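You operate a simulated robot arm through the tools that you are given. There is no shell and no other tool. Be economical: measure what you need, move in short steps, check, and stop when the job is done.

The job below is to be done with a simulated two-armed robot. You get a single attempt, and the scene is never put back.

TASK
Switch the centrifuge cool switch on. Turn the tilt hold knob to HELD. Put one of the cups from the top of the capping bench on the papers there. Put the bottle marked "buffer" from the top of the capping bench on the white card there and the bottle that says "wash" on the green wiper pad. Open the bench fridge drawer, put the blue brush from the top of the service bench in the inside of the bench fridge drawer and shut the drawer again. The order is free. Set down upright: cup, bottle.

It is judged by the outcome, as a careful person would: the job done as asked, and still so three seconds after it is handed in. It fails if anything else is knocked over, pushed out of place, dropped, spilled or broken.

THE ROBOT
Two 7-joint arms with two-finger grippers on one trunk, on a base that drives. Base frame: it is fixed to the floor where the robot stands at the start and does not move with it; the origin is under the middle of the robot, x ahead of it, y to its left, z up. Lengths are in mm, angles in degrees, forces in N, time in s.
The left shoulder is at the start at [77, 216, 1294], the right one opposite. With the tool pointing down near the work surface each hand reaches from about 300 to 860 mm from the robot's upright axis, wherever it stands, measured 20 degrees to its own side. Places, roughly: bench fridge drawer [2100, 800, 600]; bottle [-500, 1500, 1000]; brush [2750, 3000, 1000]; card [-250, 1500, 1000]; centrifuge cool switch [500, -100, 900]; cup (5x5x6 cm) [-400, 1400, 900]; cup (7x8x9 cm) [-100, 1600, 900]; green wiper pad [-500, 1250, 1000]; inside of the bench fridge drawer [2100, 800, 600]; papers [0, 1750, 1000]; tilt hold knob [-300, 1100, 900]. Payload 3.43 kg a hand.
The tool frame of a hand sits at the grasp point between the pads (the TCP): z along the fingers, y along the line on which they close. The tips reach 20 mm beyond it. The gripper opens to 124 mm. The gripper's body begins 93 mm behind the TCP.
Orientation is that of the tool frame in the base frame, as a unit quaternion [w, x, y, z]. With the fingers straight down and closing along the base's y, the tool's x points along the base's -x, its y along +y and its z along -z.

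THE INTERFACE
- The arms move only by the tool send_rows. It takes "left_plan", "right_plan" or both (then of equal length, played together; a hand with none holds still); each is a list that holds one entry, the list of rows, each a list of 7 numbers: the turn, a rotation vector about the base's x, y, z in degrees, then the shift along the base's x, y, z in mm, then the finger opening in mm, from 0 to 124. In form: [[[ax, ay, az, tx, ty, tz, grip], ...]]. A call has 1 to 8 rows; each row shifts and turns the commanded pose from where the row before left it. Rows are played at 5 a second. More than 50 mm and 8.6 degrees between two rows, or a gripper value outside its range, and nothing of the call is played. Where a pose cannot be reached the arm comes as near as it can. A force on the tool above 40 N (or 10 N above the force at the start of the call, whichever is more), or a blocked arm, ends the call early, and 0.2 s more pass. The fingers move at their own pace (about 72 mm/s each) and stop on an object; they squeeze with about 34 N. The grip force told is the motor's: it shows also when the fingers shut on nothing. Time passes only in rows, and 0.2 s behind the last, so rows that do not move let the fingers close. It gives the time, the measured TCP pose, the force on the tool (base axes), the opening and the grip force at its end, in the units of the frame above (readings bear some noise), with the torque about the TCP (base axes, N m) and any sound that the robot's microphone picked up.
- Cameras (640 x 400 px; columns grow to the right, rows downward): "scene" is now at [184.2, 56.8, 1458.2]; the picture's right is [0.67, -0.75, 0.00], its down [-0.46, -0.41, -0.78] and it looks along [0.59, 0.52, -0.62] (base axes); focal length 214 px, centre (320, 200). "left" rides on the left gripper at [82, -14, -140] in its tool frame; the picture's right is [0.17, 0.99, 0.00], its down [-0.83, 0.14, -0.54] and it looks along [-0.53, 0.09, 0.84] (tool axes); focal length 243 px, centre (320, 200). "right" rides on the right gripper at [82, 14, -140] in its tool frame; the picture's right is [-0.17, 0.99, 0.00], its down [-0.83, -0.14, -0.54] and it looks along [-0.53, -0.09, 0.84] (tool axes); focal length 243 px, centre (320, 200). There is no depth. A picture from a camera that has moved, and an enlarged one, comes with that camera's place and axes in the base frame and with its lens.
- camera(camera): a new picture of that camera. No time passes.
- slide_trunk(by): slides the trunk up (or, below 0, down) by that many mm; the arms and the scene camera ride with it, the base frame stays. It gives what a move gives, with no picture.
- steer(legs): drives the robot by 1 to 6 legs, each [ahead, left, turn to the left] in mm, mm and degrees, along the robot's own axes; the way and the turn of a leg run together, so that a leg with both is an arc; at most 1500 mm and 180 degrees a leg. The arms and the cameras ride along, it lands a little off, and it stops where it bumps. It gives what a move gives.
- aim_head(pan, tilt): turns the head with the scene camera to pan (to the left, within 80 degrees either way) and tilt (down, from -29 to 69), counted from straight ahead of the robot. It gives what a move gives.
- enlarge(camera, box): a new picture of the part [left, top, right, bottom] of that camera's present view, enlarged. No time passes.
- job_done(): hands the job in; it is judged then, once.

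Go step by step. Nothing tells you exact positions but the pictures and the camera data: compare them with the known pose of the tool, close in by small moves and look again before you grip or let go. The budget is 186 turns and 154 pictures, counting those below and the enlarged ones. Unless the task says otherwise, let go and move clear before handing in.

The tools are called after "Emit:" by a JSON object that holds its "op" and its "data". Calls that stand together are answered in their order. send_rows: Moves the arms, as the interface text tells. Its arguments: {"type":"object","properties":{"left_plan":{"type":"array","items":{"type":"array","items":{"type":"array","items":{"type":"number"}}}},"right_plan":{"type":"array","items":{"type":"array","items":{"type":"array","items":{"type":"number"}}}}},"required":[]} The other tools are called the same way: slide_trunk (by) slides the trunk up or down; steer (legs) drives the base; aim_head (pan, tilt) turns the head that bears the scene camera; camera (camera) takes a picture; enlarge (camera, box) takes an enlarged picture of a part of a camera's view; job_done () hands the job in.

At the start:

```text
t: 0.0
left_position: [486.8, 510.5, 1262.8]
left_orientation: [0.0, 0.0, 1.0, 0.0]
left_wrist_force: [0.5, 0.0, 0.7]
left_ft_torque: [-0.01, 0.0, 0.01]
left_finger_gap: 124.2
left_grip_force: 0.0
right_position: [432.8, 20.6, 1253.6]
right_orientation: [0.0, 0.0, 1.0, 0.001]
right_wrist_force: [-0.6, 0.1, 0.1]
right_ft_torque: [-0.02, 0.02, 0.06]
right_finger_gap: 124.0
right_grip_force: 0.2
trunk travel left (down, up): [-450.0, 141.0]
robot x, y, heading: [-0.9, -1.4, 0.3]
head pan, tilt: [41.7, 38.4]
```

scene: 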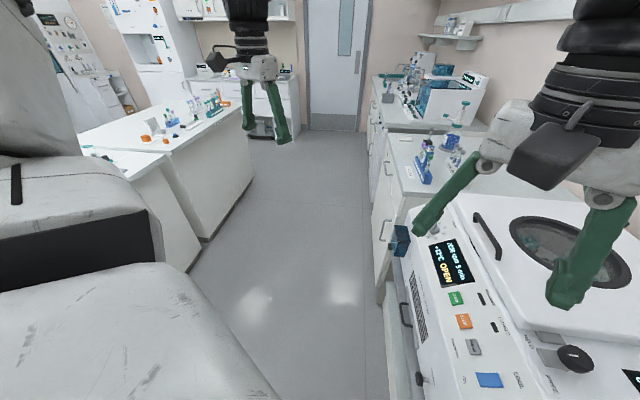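
right: 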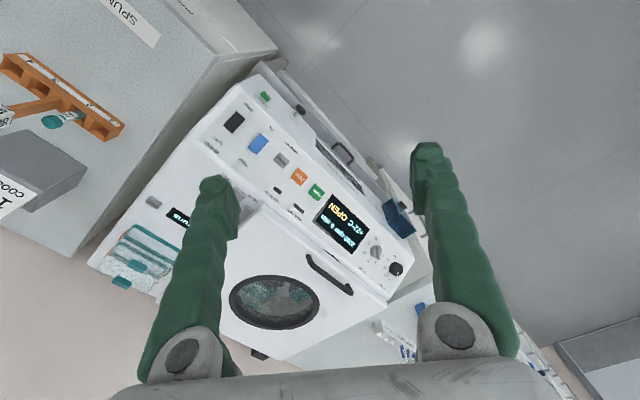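
left: 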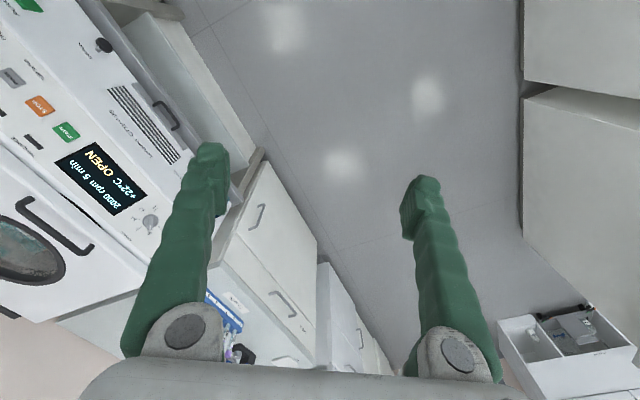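

I see the centrifuge ahead and to the right with its panel of coloured buttons. I'll turn the head to see the panel closely first.

Emit:
{"op": "aim_head", "data": {"pan": 0, "tilt": 55}}

Emit:
{"op": "camera", "data": {"camera": "scene"}}

Emit:
{"op": "enlarge", "data": {"camera": "right", "box": [160, 60, 440, 300]}}

```text
t: 1.1
left_position: [486.4, 511.7, 1261.8]
left_orientation: [0.0, -0.001, 1.0, 0.001]
left_wrist_force: [1.2, 0.3, 0.0]
left_ft_torque: [-0.01, -0.01, 0.01]
left_finger_gap: 124.1
left_grip_force: 0.1
right_position: [432.9, 21.2, 1253.0]
right_orientation: [0.0, 0.001, 1.0, -0.001]
right_wrist_force: [0.1, -0.4, -0.1]
right_ft_torque: [-0.02, 0.02, -0.01]
right_finger_gap: 123.9
right_grip_force: 0.0
trunk travel left (down, up): [-450.0, 141.0]
robot x, y, heading: [-4.8, 0.7, 0.1]
head pan, tilt: [0.0, 55.0]
```

```text
150 pictures are left
camera scene: at [192.0, -0.4, 1435.2], right [0.0, -1.0, 0.0], down [-0.82, 0.0, -0.57], along [0.57, 0.0, -0.82], focal length 214 px, centre (320, 200)
```

scene: 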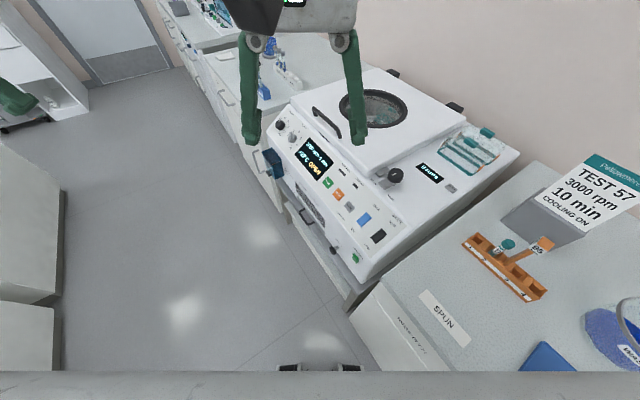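

```text
1.67 times, centred on (300, 180) of right
camera zoom: at [350.8, 34.3, 1393.4], right [0.17, 0.99, 0.0], down [0.83, -0.14, 0.54], along [0.53, -0.09, -0.84], focal length 404 px, centre (353, 233)
```

zoom: 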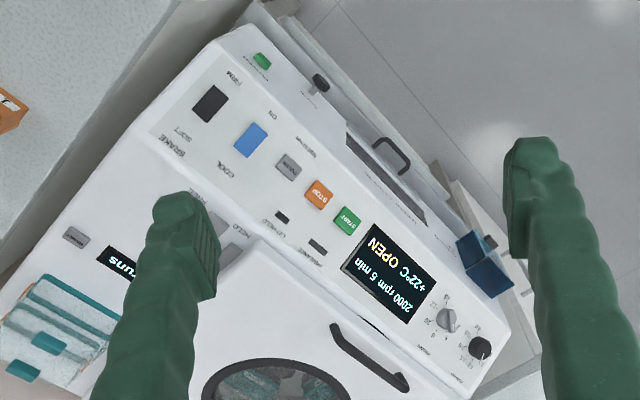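

The blue COOL rocker is at about (511, -133, 870). I'll take a closer look at its markings.

Emit:
{"op": "enlarge", "data": {"camera": "scene", "box": [320, 170, 420, 270]}}

Emit:
{"op": "enlarge", "data": {"camera": "right", "box": [210, 80, 310, 180]}}

```text
4.00 times, centred on (370, 220) of scene
camera zoom: at [192.0, -0.4, 1435.2], right [0.0, -1.0, 0.0], down [-0.82, 0.0, -0.57], along [0.57, 0.0, -0.82], focal length 858 px, centre (120, 120)
```

zoom: 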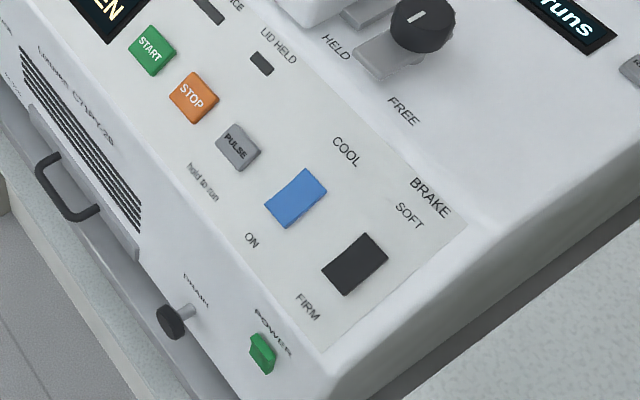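

```text
4.00 times, centred on (260, 130) of right
camera zoom: at [350.8, 34.3, 1393.4], right [0.17, 0.99, 0.0], down [0.83, -0.14, 0.54], along [0.53, -0.09, -0.84], focal length 970 px, centre (560, 480)
```

zoom: 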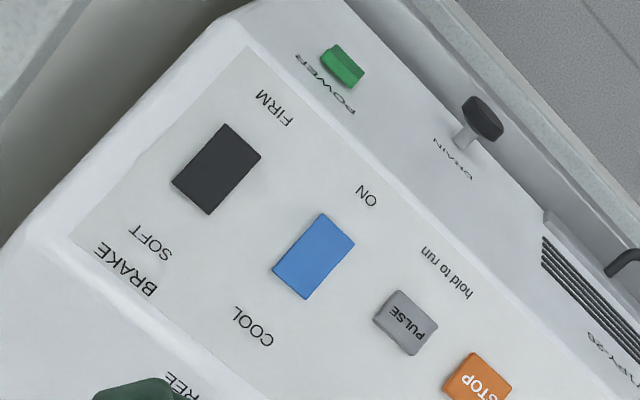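

The ON end of the cool rocker is near (504, -124, ~862), pointing to the front of the centrifuge. I'll bring the right hand over it, fingers shut and turned about 39° so the narrow side lies along the rocker.

Emit:
{"op": "send_rows", "data": {"right_plan": [[[0, 0, 4.9, 9, -18, -40, 0], [0, 0, 4.9, 9, -18, -40, 0], [0, 0, 4.9, 9, -18, -40, 0], [0, 0, 4.9, 9, -18, -40, 0], [0, 0, 4.9, 9, -18, -40, 0], [0, 0, 4.9, 9, -18, -40, 0], [0, 0, 4.9, 9, -18, -40, 0], [0, 0, 4.7, 7, -18, -40, 0]]]}}

Emit:
{"op": "enlarge", "data": {"camera": "right", "box": [160, 50, 480, 250]}}

Emit:
{"op": "enlarge", "data": {"camera": "scene", "box": [290, 130, 450, 270]}}

```text
t: 2.4
left_position: [486.2, 510.1, 1262.8]
left_orientation: [0.0, 0.0, 1.0, 0.0]
left_wrist_force: [1.0, 0.0, -0.2]
left_ft_torque: [0.02, 0.04, 0.01]
left_finger_gap: 123.8
left_grip_force: 0.1
right_position: [475.4, -29.1, 1054.8]
right_orientation: [0.029, -0.163, 0.983, 0.083]
right_wrist_force: [0.0, -1.8, -0.2]
right_ft_torque: [0.02, 0.0, 0.01]
right_finger_gap: 0.0
right_grip_force: 34.4
right hand out of reach, approached as far as the arm can: row 3, 4, 5, 6
trunk travel left (down, up): [-450.0, 141.0]
robot x, y, heading: [0.7, 2.5, 0.1]
head pan, tilt: [0.0, 55.0]
stopped in row 6 (right hand): the arm was blocked; the commanded pose is now the measured one
```

```text
2.00 times, centred on (320, 150) of right
camera zoom: at [388.6, -66.2, 1186.8], right [-0.17, 0.97, 0.16], down [0.81, 0.04, 0.58], along [0.56, 0.23, -0.8], focal length 485 px, centre (320, 300)
```

zoom: 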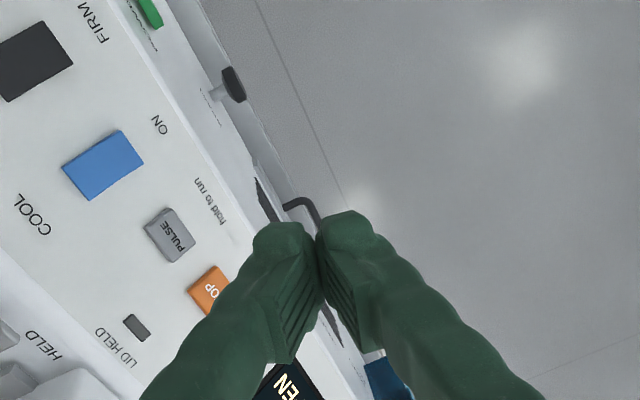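

```text
2.86 times, centred on (370, 200) of scene
camera zoom: at [192.8, -2.1, 1435.0], right [0.0, -1.0, 0.0], down [-0.82, 0.0, -0.57], along [0.57, 0.0, -0.82], focal length 613 px, centre (177, 200)
```

zoom: 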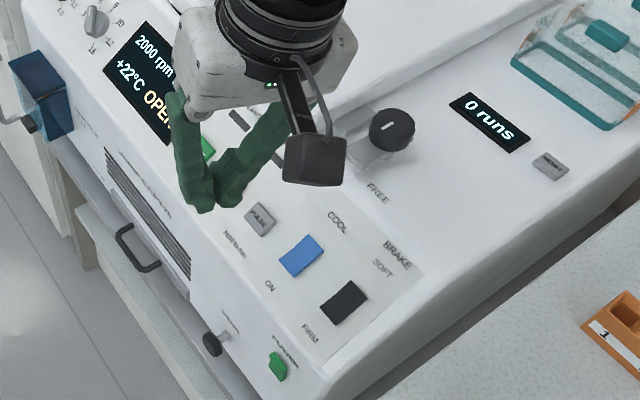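

The arm was blocked, probably by a joint limit from the yaw so close to the middle. I'll undo the turn and move outward first.

Emit:
{"op": "send_rows", "data": {"right_plan": [[[-3.2, 1.1, -6.3, 0, -10, 20, 0], [-3.2, 1.1, -6.3, 0, -20, 10, 0], [-3.1, 1.1, -6.2, 0, -25, 0, 0], [0, 0, 0, 10, -25, 0, 0], [0, 0, 0, 10, -15, 0, 0]]]}}

```text
t: 3.6
left_position: [486.2, 510.2, 1263.5]
left_orientation: [0.0, 0.0, 1.0, 0.0]
left_wrist_force: [0.3, -1.5, -0.4]
left_ft_torque: [-0.01, 0.06, 0.01]
left_finger_gap: 124.0
left_grip_force: 0.0
right_position: [494.9, -121.8, 1083.7]
right_orientation: [-0.001, -0.004, 1.0, -0.001]
right_wrist_force: [-0.3, -0.3, -0.6]
right_ft_torque: [-0.01, 0.01, -0.02]
right_finger_gap: 0.0
right_grip_force: 33.6
trunk travel left (down, up): [-450.0, 141.0]
robot x, y, heading: [3.2, 0.8, -0.1]
head pan, tilt: [0.0, 55.0]
```

Emit:
{"op": "send_rows", "data": {"right_plan": [[[0, 0, 0, 2, 1, -44, 0], [0, 0, 0, 2, 1, -44, 0], [0, 0, 0, 1, 1, -44, 0], [0, 0, 0, 0, 0, -36, 0]]]}}

Emit:
{"op": "camera", "data": {"camera": "right"}}

Emit:
{"op": "enlarge", "data": {"camera": "scene", "box": [310, 150, 430, 270]}}

```text
t: 4.6
left_position: [487.7, 509.9, 1262.5]
left_orientation: [-0.001, 0.0, 1.0, 0.0]
left_wrist_force: [-0.1, -0.5, -0.1]
left_ft_torque: [0.02, 0.03, 0.03]
left_finger_gap: 123.8
left_grip_force: 0.0
right_position: [498.1, -118.7, 914.7]
right_orientation: [-0.001, -0.004, 1.0, -0.002]
right_wrist_force: [0.5, -0.2, 0.2]
right_ft_torque: [0.01, 0.03, 0.01]
right_finger_gap: 0.0
right_grip_force: 33.9
trunk travel left (down, up): [-450.0, 141.0]
robot x, y, heading: [0.9, -3.4, -0.1]
head pan, tilt: [0.0, 55.0]
```

```text
144 pictures are left
camera right: at [415.8, -105.1, 1055.4], right [0.16, 0.99, 0.0], down [0.83, -0.13, 0.54], along [0.53, -0.09, -0.84], focal length 243 px, centre (320, 200)
```

right: 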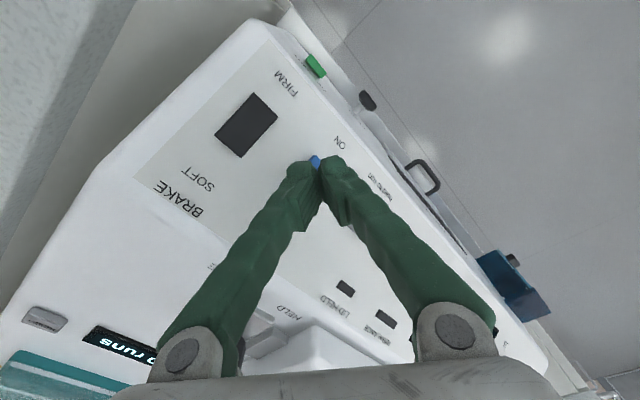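

```text
3.33 times, centred on (370, 210) of scene
camera zoom: at [193.2, -0.8, 1435.0], right [0.0, -1.0, 0.0], down [-0.82, 0.0, -0.57], along [0.57, 0.0, -0.82], focal length 715 px, centre (153, 167)
```

zoom: 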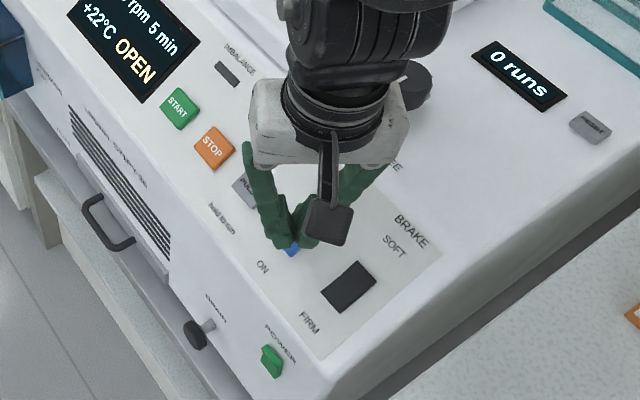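

The tip sits close to the rocker's ON edge; I'll shift about 5 mm inward and press down gently.

Emit:
{"op": "send_rows", "data": {"right_plan": [[[0, 0, 0, 4, -4, -8, 0], [0, 0, 0, 0, 0, -8, 0], [0, 0, 0, 0, 0, -5, 0], [0, 0, 0, 0, 0, -5, 0], [0, 0, 0, 0, 0, -5, 0], [0, 0, 0, 0, 0, -4, 0]]]}}

```text
t: 5.7
left_position: [484.5, 511.4, 1262.8]
left_orientation: [0.0, 0.0, 1.0, 0.0]
left_wrist_force: [-0.2, 0.4, 0.0]
left_ft_torque: [0.01, 0.02, 0.01]
left_finger_gap: 124.0
left_grip_force: 0.0
right_position: [500.7, -119.0, 893.8]
right_orientation: [0.003, -0.004, 1.0, 0.001]
right_wrist_force: [-13.1, 0.5, 28.3]
right_ft_torque: [-0.23, -0.21, -0.2]
right_finger_gap: 0.1
right_grip_force: 33.7
trunk travel left (down, up): [-450.0, 141.0]
robot x, y, heading: [-2.3, 1.9, 0.2]
head pan, tilt: [0.0, 55.0]
stopped in row 5 (right hand): the force on the tool passed its limit at 47 N (the readings are from after the stop); the commanded pose is now the measured one
```

Emit:
{"op": "send_rows", "data": {"right_plan": [[[0, 0, 0, 0, 0, 30, 0], [0, 0, 0, 0, 0, 45, 0], [0, 0, 0, 0, 0, 45, 0], [0, 0, 0, -20, 40, 10, 0]]]}}

Emit:
{"op": "enlarge", "data": {"camera": "right", "box": [200, 60, 360, 200]}}

Emit:
{"op": "enlarge", "data": {"camera": "scene", "box": [320, 170, 420, 270]}}

```text
t: 6.7
left_position: [485.8, 514.0, 1261.6]
left_orientation: [0.0, 0.0, 1.0, -0.001]
left_wrist_force: [0.9, 0.1, 0.1]
left_ft_torque: [-0.03, 0.02, 0.02]
left_finger_gap: 123.9
left_grip_force: 0.1
right_position: [482.2, -78.2, 1016.8]
right_orientation: [0.002, -0.004, 1.0, -0.002]
right_wrist_force: [0.1, 0.1, 0.4]
right_ft_torque: [-0.04, -0.02, -0.02]
right_finger_gap: 0.1
right_grip_force: 33.9
trunk travel left (down, up): [-450.0, 141.0]
robot x, y, heading: [-2.1, 0.1, 0.1]
head pan, tilt: [0.0, 55.0]
```

```text
2.86 times, centred on (280, 130) of right
camera zoom: at [400.1, -64.9, 1157.2], right [0.16, 0.99, 0.0], down [0.83, -0.13, 0.54], along [0.54, -0.09, -0.84], focal length 693 px, centre (434, 400)
```

zoom: 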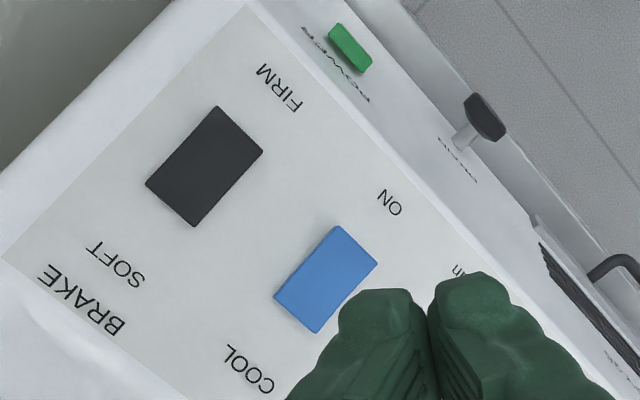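

```text
4.00 times, centred on (370, 220) of scene
camera zoom: at [192.2, 1.6, 1435.0], right [0.0, -1.0, 0.0], down [-0.82, 0.0, -0.57], along [0.57, 0.0, -0.82], focal length 858 px, centre (120, 120)
```

zoom: 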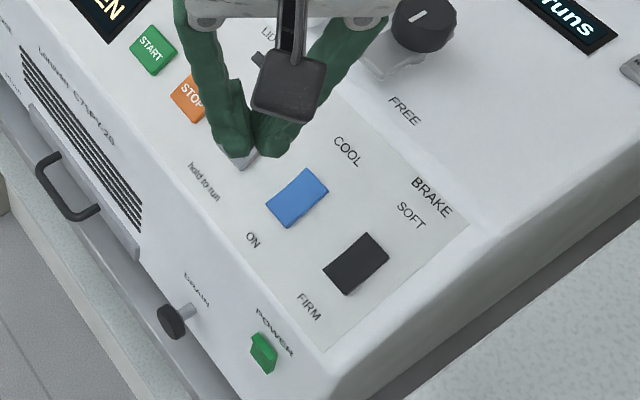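

Emit:
{"op": "enlarge", "data": {"camera": "scene", "box": [350, 205, 390, 245]}}

Emit:
{"op": "enlarge", "data": {"camera": "right", "box": [230, 80, 310, 180]}}

```text
10.00 times, centred on (370, 225) of scene
camera zoom: at [192.2, 1.6, 1435.0], right [0.0, -1.0, 0.0], down [-0.82, 0.0, -0.57], along [0.57, 0.0, -0.82], focal length 2145 px, centre (-180, -50)
```

zoom: 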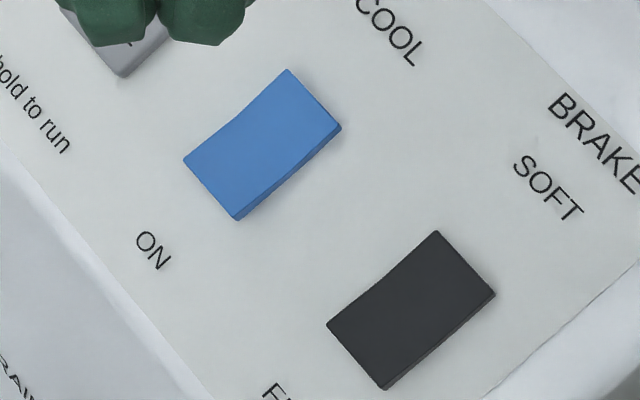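

```text
4.00 times, centred on (270, 130) of right
camera zoom: at [400.1, -64.9, 1157.2], right [0.16, 0.99, 0.0], down [0.83, -0.13, 0.54], along [0.54, -0.09, -0.84], focal length 970 px, centre (520, 480)
```

zoom: 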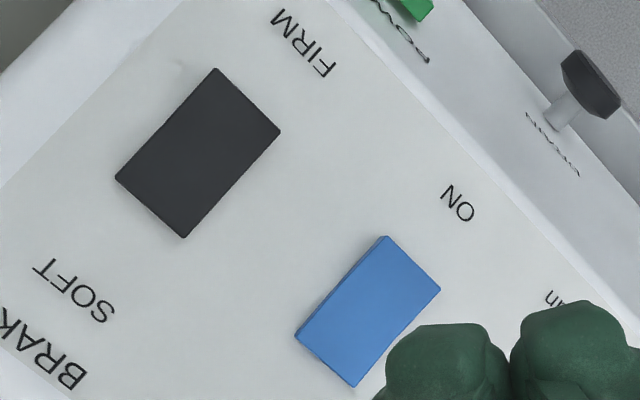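

It's not clear from the pictures whether the rocker flipped. I'll press the ON end again in fine steps and compare the contact height.

Emit:
{"op": "send_rows", "data": {"right_plan": [[[0, 0, 0, 10, -20, -40, 0], [0, 0, 0, 10, -22, -45, 0], [0, 0, 0, 0, 0, -25, 0], [0, 0, 0, 0, 0, -4, 0], [0, 0, 0, 0, 0, -4, 0], [0, 0, 0, 0, 0, -4, 0], [0, 0, 0, 0, 0, -3, 0], [0, 0, 0, 0, 0, -3, 0]]]}}

Emit:
{"op": "enlarge", "data": {"camera": "scene", "box": [340, 195, 400, 255]}}

Emit:
{"op": "enlarge", "data": {"camera": "right", "box": [260, 110, 380, 210]}}

```text
refused: row 2 steps farther than a row can; nothing moved
```

```text
6.67 times, centred on (370, 225) of scene
camera zoom: at [192.2, 1.6, 1435.0], right [0.0, -1.0, 0.0], down [-0.82, 0.0, -0.57], along [0.57, 0.0, -0.82], focal length 1430 px, centre (-13, 33)
```

zoom: 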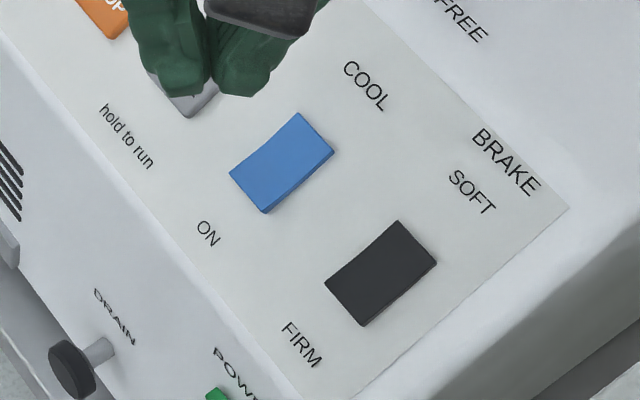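

```text
4.00 times, centred on (320, 160) of right
camera zoom: at [400.1, -64.9, 1157.2], right [0.16, 0.99, 0.0], down [0.83, -0.13, 0.54], along [0.54, -0.09, -0.84], focal length 970 px, centre (320, 360)
```

zoom: 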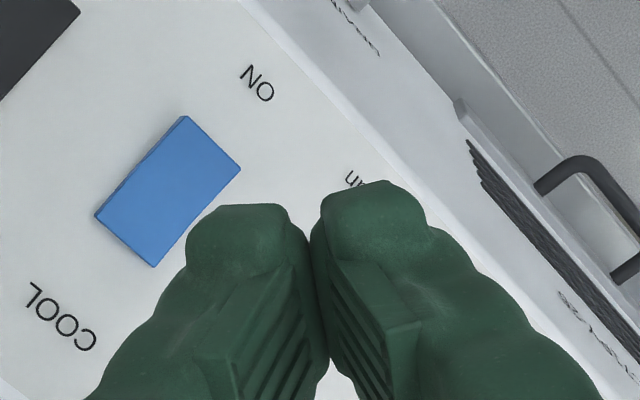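

Emit:
{"op": "send_rows", "data": {"right_plan": [[[0, 0, 0, 10, -20, -40, 0], [0, 0, 0, 10, -22, -40, 0], [0, 0, 0, 0, 0, -30, 0], [0, 0, 0, 0, 0, -4, 0], [0, 0, 0, 0, 0, -4, 0], [0, 0, 0, 0, 0, -4, 0], [0, 0, 0, 0, 0, -3, 0], [0, 0, 0, 0, 0, -3, 0]]]}}

Emit:
{"op": "enlarge", "data": {"camera": "scene", "box": [340, 195, 400, 255]}}

Emit:
{"op": "enlarge", "data": {"camera": "right", "box": [260, 110, 380, 210]}}

```text
t: 8.5
left_position: [484.8, 512.0, 1263.6]
left_orientation: [0.001, 0.001, 1.0, 0.0]
left_wrist_force: [0.3, 0.6, -0.4]
left_ft_torque: [0.01, -0.04, -0.02]
left_finger_gap: 123.7
left_grip_force: 0.0
right_position: [503.3, -121.7, 895.2]
right_orientation: [0.004, -0.004, 1.0, 0.0]
right_wrist_force: [-1.7, 0.3, 16.8]
right_ft_torque: [-0.15, -0.18, -0.06]
right_finger_gap: 0.1
right_grip_force: 34.1
trunk travel left (down, up): [-450.0, 141.0]
robot x, y, heading: [0.7, -0.9, -0.0]
head pan, tilt: [0.0, 55.0]
```

```text
6.67 times, centred on (370, 225) of scene
camera zoom: at [189.6, 0.3, 1435.6], right [0.0, -1.0, 0.0], down [-0.82, 0.0, -0.57], along [0.57, 0.0, -0.82], focal length 1430 px, centre (-13, 33)
```

zoom: 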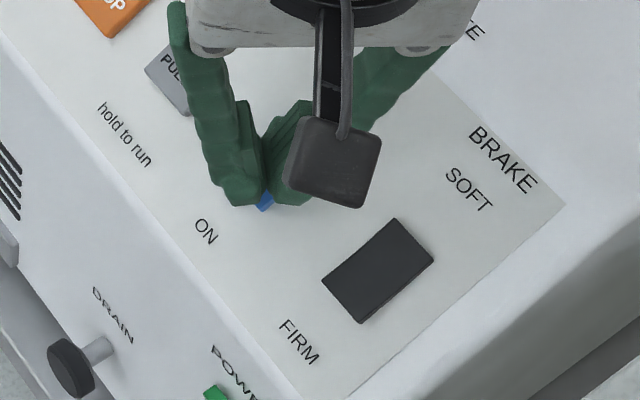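

```text
4.00 times, centred on (320, 160) of right
camera zoom: at [420.0, -108.5, 1034.4], right [0.16, 0.99, 0.0], down [0.83, -0.13, 0.55], along [0.54, -0.09, -0.84], focal length 970 px, centre (320, 360)
```

zoom: 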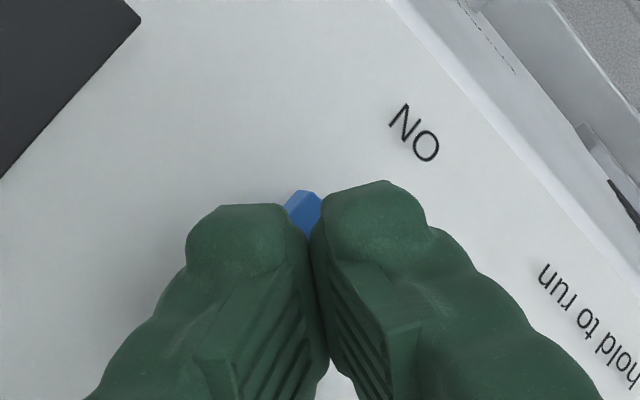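

I'm in light contact at 17 N. I'll press a bit harder to about the limit.

Emit:
{"op": "send_rows", "data": {"right_plan": [[[0, 0, 0, 0, 0, -4, 0], [0, 0, 0, 0, 0, -4, 0], [0, 0, 0, 0, 0, -4, 0], [0, 0, 0, 0, 0, -4, 0]]]}}

Emit:
{"op": "send_rows", "data": {"right_plan": [[[0, 0, 0, 0, 0, 30, 0], [0, 0, 0, 0, 0, 45, 0], [0, 0, 0, 0, 0, 45, 0], [0, 0, 0, -20, 40, 10, 0]]]}}

Emit:
{"op": "enlarge", "data": {"camera": "scene", "box": [340, 195, 400, 255]}}

Emit:
{"op": "enlarge", "data": {"camera": "right", "box": [230, 80, 310, 180]}}

```text
t: 8.9
left_position: [483.8, 510.6, 1262.7]
left_orientation: [0.001, 0.001, 1.0, 0.001]
left_wrist_force: [0.3, 0.3, 0.0]
left_ft_torque: [-0.01, 0.01, 0.02]
left_finger_gap: 123.9
left_grip_force: 0.0
right_position: [504.2, -121.2, 894.6]
right_orientation: [0.003, -0.004, 1.0, 0.001]
right_wrist_force: [-8.8, -0.5, 23.3]
right_ft_torque: [-0.21, -0.15, -0.17]
right_finger_gap: 0.2
right_grip_force: 34.2
trunk travel left (down, up): [-450.0, 141.0]
robot x, y, heading: [-2.5, 0.1, 0.2]
head pan, tilt: [0.0, 55.0]
stopped in row 1 (right hand): the force on the tool passed its limit at 44 N (the readings are from after the stop); the commanded pose is now the measured one
```

```text
t: 9.9
left_position: [488.0, 512.6, 1261.9]
left_orientation: [0.0, 0.0, 1.0, -0.001]
left_wrist_force: [0.1, -0.8, -0.3]
left_ft_torque: [-0.02, 0.02, 0.03]
left_finger_gap: 123.9
left_grip_force: 0.0
right_position: [484.5, -80.1, 1021.6]
right_orientation: [0.004, -0.005, 1.0, -0.001]
right_wrist_force: [-0.2, -0.5, -0.4]
right_ft_torque: [-0.02, 0.02, -0.06]
right_finger_gap: 0.0
right_grip_force: 33.9
trunk travel left (down, up): [-450.0, 141.0]
robot x, y, heading: [-1.0, 0.2, 0.1]
head pan, tilt: [0.0, 55.0]
```

```text
6.67 times, centred on (370, 225) of scene
camera zoom: at [192.2, 1.7, 1435.0], right [0.0, -1.0, 0.0], down [-0.82, 0.0, -0.57], along [0.57, 0.0, -0.82], focal length 1430 px, centre (-13, 33)
```

zoom: 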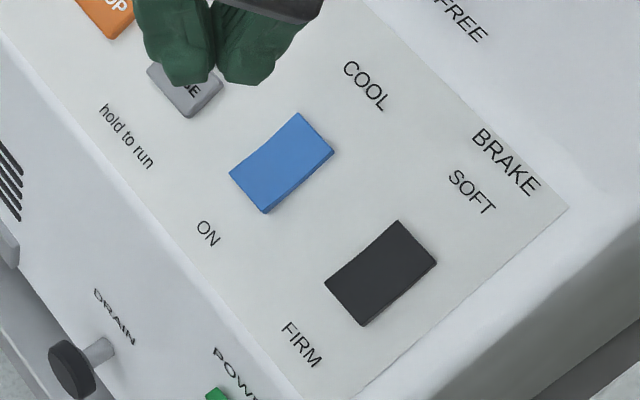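

```text
4.00 times, centred on (270, 130) of right
camera zoom: at [401.2, -66.4, 1161.9], right [0.16, 0.99, 0.0], down [0.83, -0.13, 0.55], along [0.54, -0.09, -0.84], focal length 970 px, centre (520, 480)
```

zoom: 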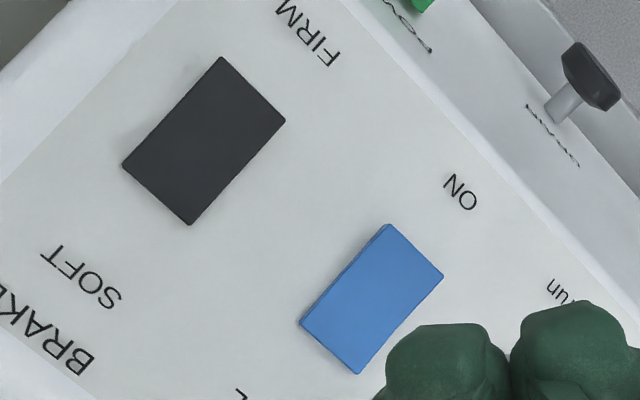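

Both presses ended at the same hard stop, so it may have flipped on the first press. I'll look at it from a lower angle on the ON side to be sure.

Emit:
{"op": "send_rows", "data": {"right_plan": [[[0, 0, 0, -30, 30, 0, 0], [0, 0, 0, -30, 30, -20, 0], [0, 0, 0, -30, 30, -20, 0], [0, 0, 0, -20, 20, -20, 0]]]}}

Emit:
{"op": "enlarge", "data": {"camera": "right", "box": [150, 180, 310, 320]}}

```text
t: 10.9
left_position: [486.6, 512.5, 1261.5]
left_orientation: [0.0, 0.001, 1.0, 0.0]
left_wrist_force: [0.6, -0.1, -0.1]
left_ft_torque: [0.0, 0.03, 0.0]
left_finger_gap: 123.9
left_grip_force: 0.1
right_position: [376.1, 28.6, 960.9]
right_orientation: [0.004, -0.004, 1.0, -0.001]
right_wrist_force: [-0.2, 1.0, 0.3]
right_ft_torque: [-0.01, 0.03, 0.01]
right_finger_gap: 0.1
right_grip_force: 33.7
trunk travel left (down, up): [-450.0, 141.0]
robot x, y, heading: [2.5, -0.2, 0.0]
head pan, tilt: [0.0, 55.0]
```

```text
2.86 times, centred on (230, 250) of right
camera zoom: at [293.0, 42.0, 1100.3], right [0.16, 0.99, 0.0], down [0.83, -0.13, 0.55], along [0.54, -0.08, -0.84], focal length 693 px, centre (577, 57)
```

zoom: 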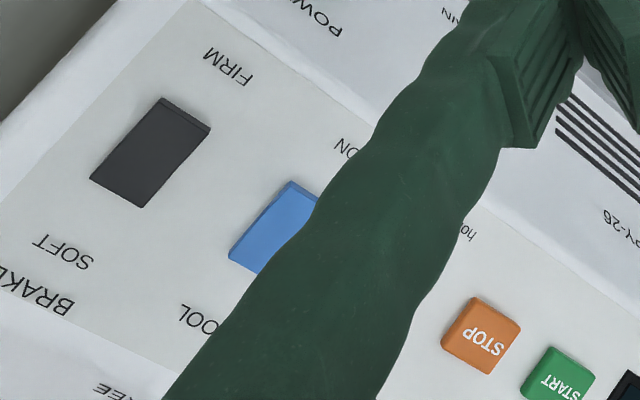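

Emit:
{"op": "send_rows", "data": {"right_plan": [[[0, 0, 0, 0, 30, 0, 0], [0, 0, 0, 0, 30, 0, 0]]]}}

Emit:
{"op": "enlarge", "data": {"camera": "right", "box": [130, 190, 230, 290]}}

```text
t: 11.7
left_position: [486.1, 510.6, 1262.8]
left_orientation: [0.001, 0.001, 1.0, 0.0]
left_wrist_force: [0.3, 0.7, 0.2]
left_ft_torque: [0.06, -0.03, 0.02]
left_finger_gap: 123.9
left_grip_force: 0.2
right_position: [409.2, 71.7, 975.0]
right_orientation: [0.003, 0.04, 0.999, 0.022]
right_wrist_force: [-0.5, -0.4, 0.1]
right_ft_torque: [0.03, 0.0, -0.02]
right_finger_gap: 0.0
right_grip_force: 33.9
trunk travel left (down, up): [-450.0, 141.0]
robot x, y, heading: [-0.4, -0.1, 0.0]
head pan, tilt: [0.0, 55.0]
stopped in row 2 (right hand): the arm was blocked; the commanded pose is now the measured one
```

```text
4.00 times, centred on (180, 240) of right
camera zoom: at [326.6, 86.7, 1115.8], right [0.24, 0.97, 0.04], down [0.81, -0.23, 0.54], along [0.53, -0.1, -0.84], focal length 970 px, centre (880, 40)
```

zoom: 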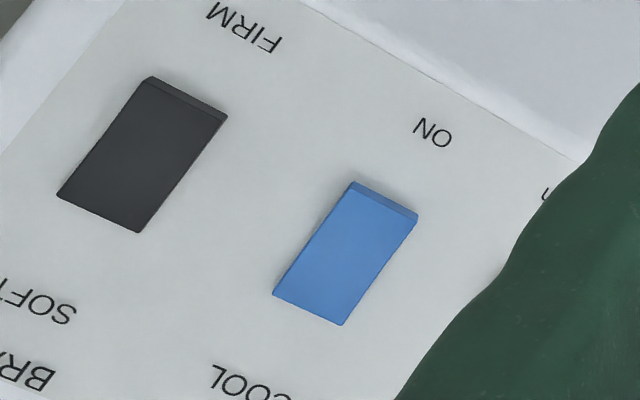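

The blue rocker's ON face looks thinner than the black one's FIRM face, but I want certainty. I'll press the COOL (off) end, look, and then press ON again so the difference is visible.

Emit:
{"op": "send_rows", "data": {"right_plan": [[[-2.5, 0.3, 4.6, 22, -43, 3, 0], [0, 0, 0, 22, -43, 3, 0], [0, 0, 0, 22, -43, 3, 0], [0, 0, 0, 22, -43, 3, 0], [0, 0, 0, 22, -43, 3, 0], [0, 0, 0, 0, 0, -40, 0], [0, 0, 0, 0, 0, -40, 0]]]}}

Emit:
{"op": "send_rows", "data": {"right_plan": [[[0, 0, 0, 0, 0, -5, 0], [0, 0, 0, 0, 0, -4, 0], [0, 0, 0, 0, 0, -4, 0], [0, 0, 0, 0, 0, -4, 0], [0, 0, 0, 0, 0, -4, 0]]]}}

Emit:
{"op": "send_rows", "data": {"right_plan": [[[0, 0, 0, 0, 0, 30, 0], [0, 0, 0, 0, 0, 45, 0], [0, 0, 0, 0, 0, 45, 0], [0, 0, 0, -20, 40, 10, 0]]]}}

Emit:
{"op": "enlarge", "data": {"camera": "scene", "box": [340, 195, 400, 255]}}

Emit:
{"op": "enlarge", "data": {"camera": "right", "box": [230, 80, 310, 180]}}

```text
t: 13.3
left_position: [487.4, 511.7, 1261.7]
left_orientation: [-0.001, 0.0, 1.0, 0.0]
left_wrist_force: [0.1, 0.6, 0.9]
left_ft_torque: [-0.02, 0.02, -0.03]
left_finger_gap: 123.9
left_grip_force: 0.1
right_position: [514.1, -137.5, 909.4]
right_orientation: [0.001, 0.001, 1.0, -0.004]
right_wrist_force: [0.7, 0.0, -1.0]
right_ft_torque: [-0.01, -0.02, 0.01]
right_finger_gap: 0.0
right_grip_force: 34.1
right hand out of reach, approached as far as the arm can: row 7
trunk travel left (down, up): [-450.0, 141.0]
robot x, y, heading: [1.1, -0.2, 0.2]
head pan, tilt: [0.0, 55.0]
```

```text
t: 14.2
left_position: [484.3, 511.5, 1263.6]
left_orientation: [0.001, 0.001, 1.0, 0.0]
left_wrist_force: [0.2, 0.8, 0.0]
left_ft_torque: [0.01, 0.0, -0.02]
left_finger_gap: 123.9
left_grip_force: 0.0
right_position: [512.5, -136.7, 904.1]
right_orientation: [0.007, 0.001, 1.0, -0.004]
right_wrist_force: [-10.2, -3.7, 29.2]
right_ft_torque: [-0.22, -0.15, -0.05]
right_finger_gap: 0.0
right_grip_force: 34.4
right hand out of reach, approached as far as the arm can: row 3
trunk travel left (down, up): [-450.0, 141.0]
robot x, y, heading: [2.1, -1.6, 0.0]
head pan, tilt: [0.0, 55.0]
stopped in row 4 (right hand): the force on the tool passed its limit at 47 N (the readings are from after the stop); the commanded pose is now the measured one
```

```text
t: 15.2
left_position: [487.4, 512.7, 1261.4]
left_orientation: [-0.001, 0.0, 1.0, -0.001]
left_wrist_force: [0.6, -0.1, 0.0]
left_ft_torque: [-0.05, 0.04, -0.02]
left_finger_gap: 123.6
left_grip_force: 0.1
right_position: [496.5, -95.8, 1031.4]
right_orientation: [0.006, 0.002, 1.0, -0.005]
right_wrist_force: [-0.9, 0.6, 0.2]
right_ft_torque: [-0.03, -0.02, 0.01]
right_finger_gap: 0.0
right_grip_force: 34.1
trunk travel left (down, up): [-450.0, 141.0]
robot x, y, heading: [2.0, 2.4, 0.0]
head pan, tilt: [0.0, 55.0]
```

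```text
6.67 times, centred on (370, 225) of scene
camera zoom: at [192.2, 1.1, 1435.0], right [0.0, -1.0, 0.0], down [-0.82, 0.0, -0.57], along [0.57, 0.0, -0.82], focal length 1430 px, centre (-13, 33)
```

zoom: 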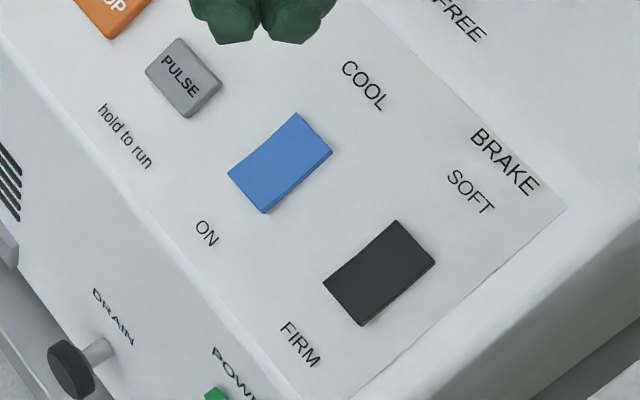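

```text
4.00 times, centred on (270, 130) of right
camera zoom: at [412.5, -80.7, 1170.8], right [0.17, 0.99, -0.01], down [0.82, -0.14, 0.55], along [0.54, -0.1, -0.84], focal length 970 px, centre (520, 480)
```

zoom: 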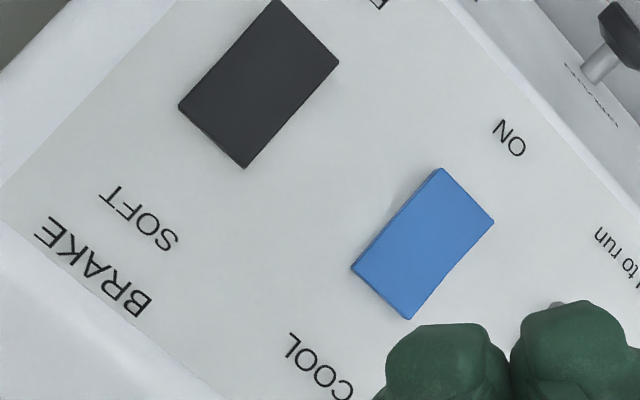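

The panel slopes, so the flat fingertip touched near the rocker's pivot. I'll press again farther out towards the ON edge so only the uphill edge of the tip touches the ON half.

Emit:
{"op": "send_rows", "data": {"right_plan": [[[0, 0, 0, -1, -13, -40, 0], [0, 0, 0, 0, 0, -45, 0], [0, 0, 0, 0, 0, -45, 0], [0, 0, 0, 0, 0, -5, 0], [0, 0, 0, 0, 0, -4, 0], [0, 0, 0, 0, 0, -4, 0]]]}}

Emit:
{"op": "enlarge", "data": {"camera": "right", "box": [250, 100, 370, 200]}}

```text
t: 16.6
left_position: [487.2, 511.4, 1262.0]
left_orientation: [0.0, 0.0, 1.0, 0.0]
left_wrist_force: [0.2, 0.1, 0.5]
left_ft_torque: [0.0, 0.02, 0.0]
left_finger_gap: 123.9
left_grip_force: 0.1
right_position: [494.2, -110.0, 884.7]
right_orientation: [0.006, 0.001, 1.0, -0.005]
right_wrist_force: [-0.8, -0.5, 0.6]
right_ft_torque: [-0.03, -0.02, 0.03]
right_finger_gap: 0.0
right_grip_force: 34.2
trunk travel left (down, up): [-450.0, 141.0]
robot x, y, heading: [1.4, -1.9, -0.3]
head pan, tilt: [0.0, 55.0]
```

```text
4.00 times, centred on (310, 150) of right
camera zoom: at [410.9, -94.8, 1024.1], right [0.17, 0.99, -0.01], down [0.82, -0.14, 0.55], along [0.54, -0.1, -0.84], focal length 970 px, centre (360, 400)
```

zoom: 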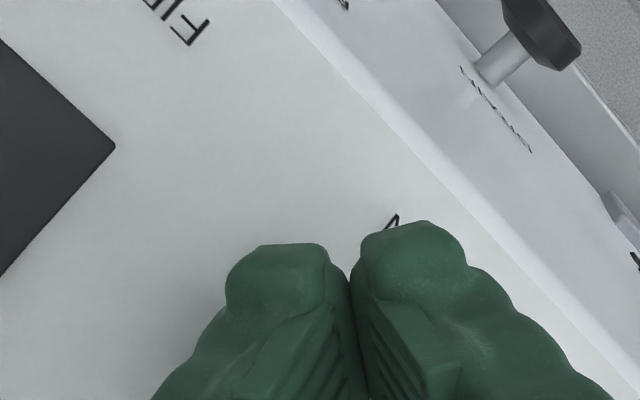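

Emit:
{"op": "send_rows", "data": {"right_plan": [[[0, 0, 0, 0, 0, -3, 0], [0, 0, 0, 0, 0, -3, 0], [0, 0, 0, 0, 0, -3, 0], [0, 0, 0, 0, 0, -3, 0], [0, 0, 0, 0, 0, -3, 0]]]}}

Emit:
{"op": "send_rows", "data": {"right_plan": [[[0, 0, 0, 0, 0, 35, 0], [0, 0, 0, 0, 0, 45, 0], [0, 0, 0, 0, 0, 45, 0], [0, 0, 0, 0, 13, 25, 0]]]}}

Emit:
{"op": "enlarge", "data": {"camera": "scene", "box": [340, 195, 400, 255]}}

Emit:
{"op": "enlarge", "data": {"camera": "right", "box": [230, 80, 310, 180]}}

```text
t: 17.6
left_position: [483.7, 510.7, 1262.8]
left_orientation: [0.0, 0.0, 1.0, 0.0]
left_wrist_force: [-1.3, 0.0, 0.7]
left_ft_torque: [0.02, 0.02, -0.01]
left_finger_gap: 123.9
left_grip_force: 0.1
right_position: [491.2, -104.4, 878.1]
right_orientation: [0.007, -0.001, 1.0, 0.0]
right_wrist_force: [-10.9, 5.6, 20.3]
right_ft_torque: [-0.15, -0.16, -0.11]
right_finger_gap: 0.0
right_grip_force: 34.1
trunk travel left (down, up): [-450.0, 141.0]
robot x, y, heading: [1.2, 1.2, -0.1]
head pan, tilt: [0.0, 55.0]
stopped in row 5 (right hand): the force on the tool passed its limit at 43 N (the readings are from after the stop); the commanded pose is now the measured one
```

```text
t: 18.6
left_position: [486.1, 511.7, 1261.9]
left_orientation: [-0.001, 0.001, 1.0, 0.0]
left_wrist_force: [-0.7, 0.6, -0.2]
left_ft_torque: [-0.01, 0.02, -0.04]
left_finger_gap: 124.4
left_grip_force: 0.0
right_position: [495.4, -93.3, 1027.5]
right_orientation: [0.006, 0.002, 1.0, -0.003]
right_wrist_force: [-0.6, 0.4, 0.2]
right_ft_torque: [-0.05, 0.0, 0.0]
right_finger_gap: 0.0
right_grip_force: 34.0
trunk travel left (down, up): [-450.0, 141.0]
robot x, y, heading: [0.7, 3.8, 0.0]
head pan, tilt: [0.0, 55.0]
```

```text
6.67 times, centred on (370, 225) of scene
camera zoom: at [191.8, 0.2, 1435.1], right [0.0, -1.0, 0.0], down [-0.82, 0.0, -0.57], along [0.57, 0.0, -0.82], focal length 1430 px, centre (-13, 33)
```

zoom: 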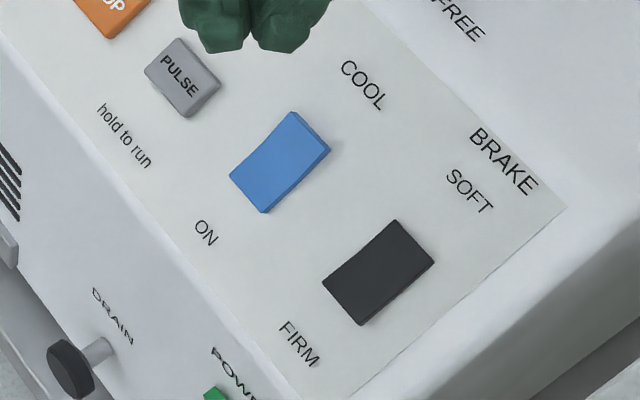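

```text
4.00 times, centred on (270, 130) of right
camera zoom: at [410.9, -79.2, 1166.3], right [0.17, 0.99, 0.0], down [0.82, -0.14, 0.55], along [0.54, -0.09, -0.83], focal length 970 px, centre (520, 480)
```

zoom: 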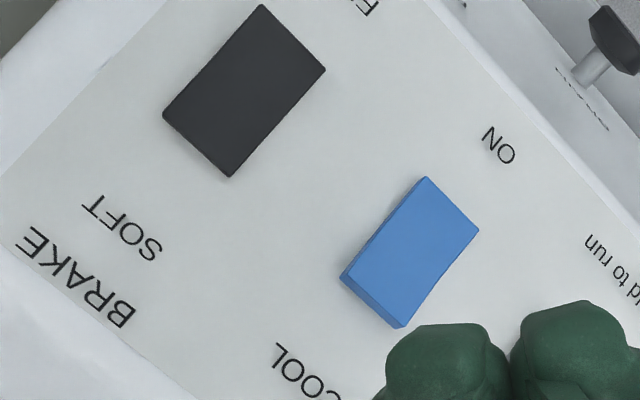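

The rocker has now clearly flipped to ON. Next I lift the right hand clear and look left at the capping bench.

Emit:
{"op": "send_rows", "data": {"right_plan": [[[0, 0, 0, -15, 15, 45, 124], [0, 0, 0, -15, 15, 45, 124], [0, 0, 0, -15, 15, 45, 124], [0, 0, 0, -15, 0, 45, 124], [0, 0, 0, -20, 0, 40, 124]]]}}

Emit:
{"op": "aim_head", "data": {"pan": 80, "tilt": 35}}

Emit:
{"op": "camera", "data": {"camera": "scene"}}

```text
t: 19.8
left_position: [485.0, 511.1, 1262.9]
left_orientation: [0.001, 0.0, 1.0, 0.0]
left_wrist_force: [-0.1, -0.3, -0.4]
left_ft_torque: [-0.03, -0.03, 0.0]
left_finger_gap: 124.2
left_grip_force: 0.0
right_position: [411.8, -46.5, 1248.3]
right_orientation: [0.006, 0.002, 1.0, -0.002]
right_wrist_force: [-0.7, 0.8, 0.2]
right_ft_torque: [0.0, -0.07, -0.01]
right_finger_gap: 124.0
right_grip_force: 0.1
trunk travel left (down, up): [-450.0, 141.0]
robot x, y, heading: [-0.0, -4.1, 0.0]
head pan, tilt: [0.0, 55.0]
```

```text
t: 21.3
left_position: [487.3, 510.9, 1263.6]
left_orientation: [0.0, 0.0, 1.0, 0.0]
left_wrist_force: [0.0, 0.2, 0.5]
left_ft_torque: [-0.01, 0.02, -0.01]
left_finger_gap: 124.0
left_grip_force: 0.1
right_position: [414.0, -47.3, 1247.0]
right_orientation: [0.007, 0.0, 1.0, -0.002]
right_wrist_force: [0.6, -0.6, -0.1]
right_ft_torque: [-0.03, 0.02, 0.01]
right_finger_gap: 123.9
right_grip_force: 0.0
trunk travel left (down, up): [-450.0, 141.0]
robot x, y, heading: [2.7, -3.4, -0.1]
head pan, tilt: [80.0, 35.0]
```

```text
125 pictures are left
camera scene: at [135.2, 86.3, 1463.4], right [0.98, -0.17, 0.0], down [-0.1, -0.56, -0.82], along [0.14, 0.81, -0.57], focal length 214 px, centre (320, 200)
```

scene: 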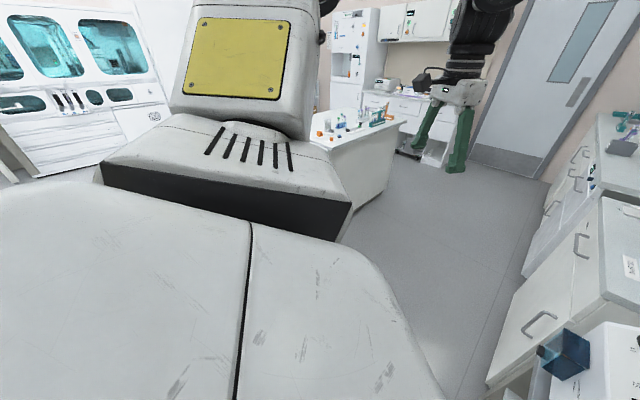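

The robot's own body blocks the view; I'll turn left 90° on the spot and look.

Emit:
{"op": "steer", "data": {"legs": [[0, 0, 90]]}}

Emit:
{"op": "aim_head", "data": {"pan": 0, "tilt": 30}}

Emit:
{"op": "camera", "data": {"camera": "scene"}}

```text
t: 26.9
left_position: [-499.7, 497.9, 1262.0]
left_orientation: [0.0, -0.7, 0.714, -0.001]
left_wrist_force: [0.6, 0.1, -0.2]
left_ft_torque: [-0.01, 0.0, 0.02]
left_finger_gap: 124.1
left_grip_force: 0.1
right_position: [55.8, 414.2, 1247.4]
right_orientation: [0.006, -0.7, 0.714, 0.003]
right_wrist_force: [-0.3, 0.3, -0.9]
right_ft_torque: [0.0, 0.03, 0.02]
right_finger_gap: 124.0
right_grip_force: 0.1
trunk travel left (down, up): [-450.0, 141.0]
robot x, y, heading: [0.1, -1.8, 88.8]
head pan, tilt: [80.0, 35.0]
```

```text
t: 28.4
left_position: [-500.8, 496.4, 1262.2]
left_orientation: [0.0, -0.7, 0.714, 0.0]
left_wrist_force: [-0.3, 0.2, 0.3]
left_ft_torque: [-0.02, 0.0, 0.01]
left_finger_gap: 124.2
left_grip_force: 0.2
right_position: [55.5, 413.8, 1247.2]
right_orientation: [0.006, -0.7, 0.714, 0.003]
right_wrist_force: [-0.5, 0.3, 0.1]
right_ft_torque: [-0.03, 0.05, 0.0]
right_finger_gap: 123.9
right_grip_force: 0.1
trunk travel left (down, up): [-450.0, 141.0]
robot x, y, heading: [-1.3, 1.0, 88.8]
head pan, tilt: [0.0, 30.0]
```

```text
124 pictures are left
camera scene: at [5.9, 208.2, 1471.2], right [1.0, -0.02, 0.0], down [-0.01, -0.5, -0.87], along [0.02, 0.87, -0.5], focal length 214 px, centre (320, 200)
```

scene: 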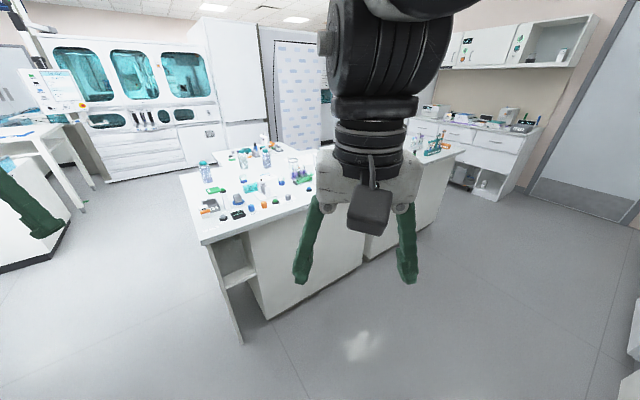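

The capping bench is ahead. I'll enlarge it.

Emit:
{"op": "enlarge", "data": {"camera": "scene", "box": [170, 130, 330, 250]}}

```text
3.33 times, centred on (250, 190) of scene
camera zoom: at [5.9, 208.2, 1471.2], right [1.0, -0.02, 0.0], down [-0.01, -0.5, -0.87], along [0.02, 0.87, -0.5], focal length 715 px, centre (553, 233)
```

zoom: 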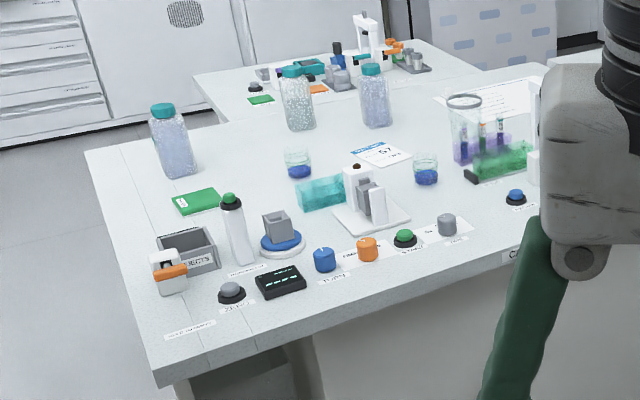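

The bench front edge runs at about 28° to my x axis. I'll drive nearer and turn to square up with the bench.

Emit:
{"op": "steer", "data": {"legs": [[0, 0, 28], [400, -120, 0]]}}

Emit:
{"op": "aim_head", "data": {"pan": 0, "tilt": 45}}

Emit:
{"op": "camera", "data": {"camera": "scene"}}

```text
t: 33.3
left_position: [-743.8, 627.4, 1263.5]
left_orientation: [0.0, 0.848, -0.531, 0.0]
left_wrist_force: [0.2, -0.3, 0.7]
left_ft_torque: [0.0, 0.01, 0.0]
left_finger_gap: 124.1
left_grip_force: 0.1
right_position: [-209.9, 804.9, 1248.3]
right_orientation: [-0.005, 0.847, -0.532, -0.005]
right_wrist_force: [0.2, 0.0, 0.0]
right_ft_torque: [0.03, 0.02, -0.01]
right_finger_gap: 123.8
right_grip_force: 0.2
trunk travel left (down, up): [-450.0, 141.0]
robot x, y, heading: [-74.3, 413.2, 115.8]
head pan, tilt: [0.0, 30.0]
```

```text
t: 34.0
left_position: [-744.0, 628.6, 1262.7]
left_orientation: [0.0, 0.847, -0.532, 0.001]
left_wrist_force: [-0.5, -0.1, 0.3]
left_ft_torque: [-0.01, 0.02, 0.01]
left_finger_gap: 124.1
left_grip_force: 0.0
right_position: [-210.8, 805.8, 1247.7]
right_orientation: [-0.005, 0.846, -0.532, -0.004]
right_wrist_force: [-0.3, -0.1, 0.1]
right_ft_torque: [-0.02, 0.0, 0.03]
right_finger_gap: 124.0
right_grip_force: 0.1
trunk travel left (down, up): [-450.0, 141.0]
robot x, y, heading: [-74.1, 415.5, 115.8]
head pan, tilt: [0.0, 45.0]
```

```text
122 pictures are left
camera scene: at [-157.2, 592.4, 1448.6], right [0.9, 0.43, 0.0], down [0.31, -0.64, -0.71], along [-0.31, 0.64, -0.71], focal length 214 px, centre (320, 200)
```

scene: 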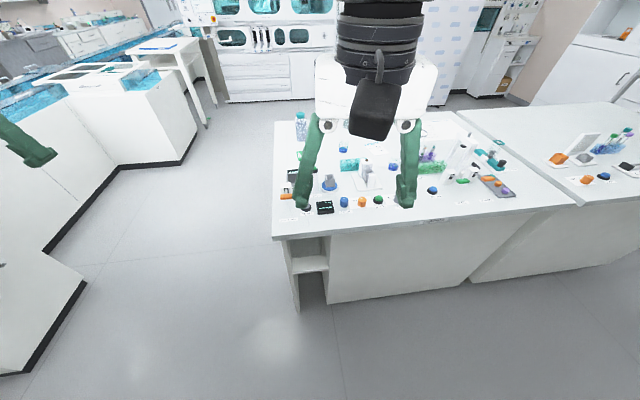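

The right hand blocks the view, so I'll move it off to its own side.

Emit:
{"op": "send_rows", "data": {"right_plan": [[[0, 0, 0, 44, 21, 0, 124], [0, 0, 0, 44, 21, 0, 124], [0, 0, 0, 44, 21, 0, 124], [0, 0, 0, 44, 21, 0, 124], [0, 0, 0, 44, 21, 0, 124]]]}}

Emit:
{"op": "aim_head", "data": {"pan": 0, "tilt": 35}}

Emit:
{"op": "enlarge", "data": {"camera": "scene", "box": [240, 110, 560, 310]}}

```text
t: 35.2
left_position: [-741.2, 627.8, 1264.1]
left_orientation: [0.001, 0.847, -0.532, 0.0]
left_wrist_force: [0.0, 0.0, 0.2]
left_ft_torque: [0.03, 0.03, 0.0]
left_finger_gap: 123.9
left_grip_force: 0.0
right_position: [1.6, 838.1, 1216.1]
right_orientation: [-0.005, 0.846, -0.533, -0.006]
right_wrist_force: [0.2, 0.2, -0.2]
right_ft_torque: [0.0, 0.04, -0.02]
right_finger_gap: 123.7
right_grip_force: 0.2
right hand out of reach, approached as far as the arm can: row 2, 3, 4, 5
trunk travel left (down, up): [-450.0, 141.0]
robot x, y, heading: [-69.5, 414.5, 115.6]
head pan, tilt: [0.0, 45.0]
```

```text
t: 36.0
left_position: [-743.8, 628.4, 1262.5]
left_orientation: [0.0, 0.847, -0.532, 0.0]
left_wrist_force: [-0.2, -0.6, -0.2]
left_ft_torque: [0.03, -0.01, -0.02]
left_finger_gap: 123.7
left_grip_force: 0.1
right_position: [-2.0, 835.9, 1217.3]
right_orientation: [-0.005, 0.847, -0.532, -0.005]
right_wrist_force: [-0.2, 0.0, 0.3]
right_ft_torque: [0.02, 0.01, 0.01]
right_finger_gap: 123.9
right_grip_force: 0.0
trunk travel left (down, up): [-450.0, 141.0]
robot x, y, heading: [-72.0, 409.2, 116.0]
head pan, tilt: [0.0, 35.0]
```

```text
2.00 times, centred on (400, 210) of scene
camera zoom: at [-160.2, 597.9, 1463.3], right [0.9, 0.43, 0.0], down [0.25, -0.52, -0.82], along [-0.36, 0.74, -0.57], focal length 429 px, centre (160, 180)
```

zoom: 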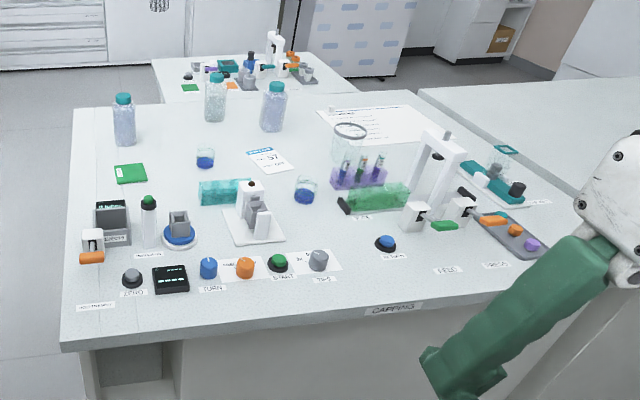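

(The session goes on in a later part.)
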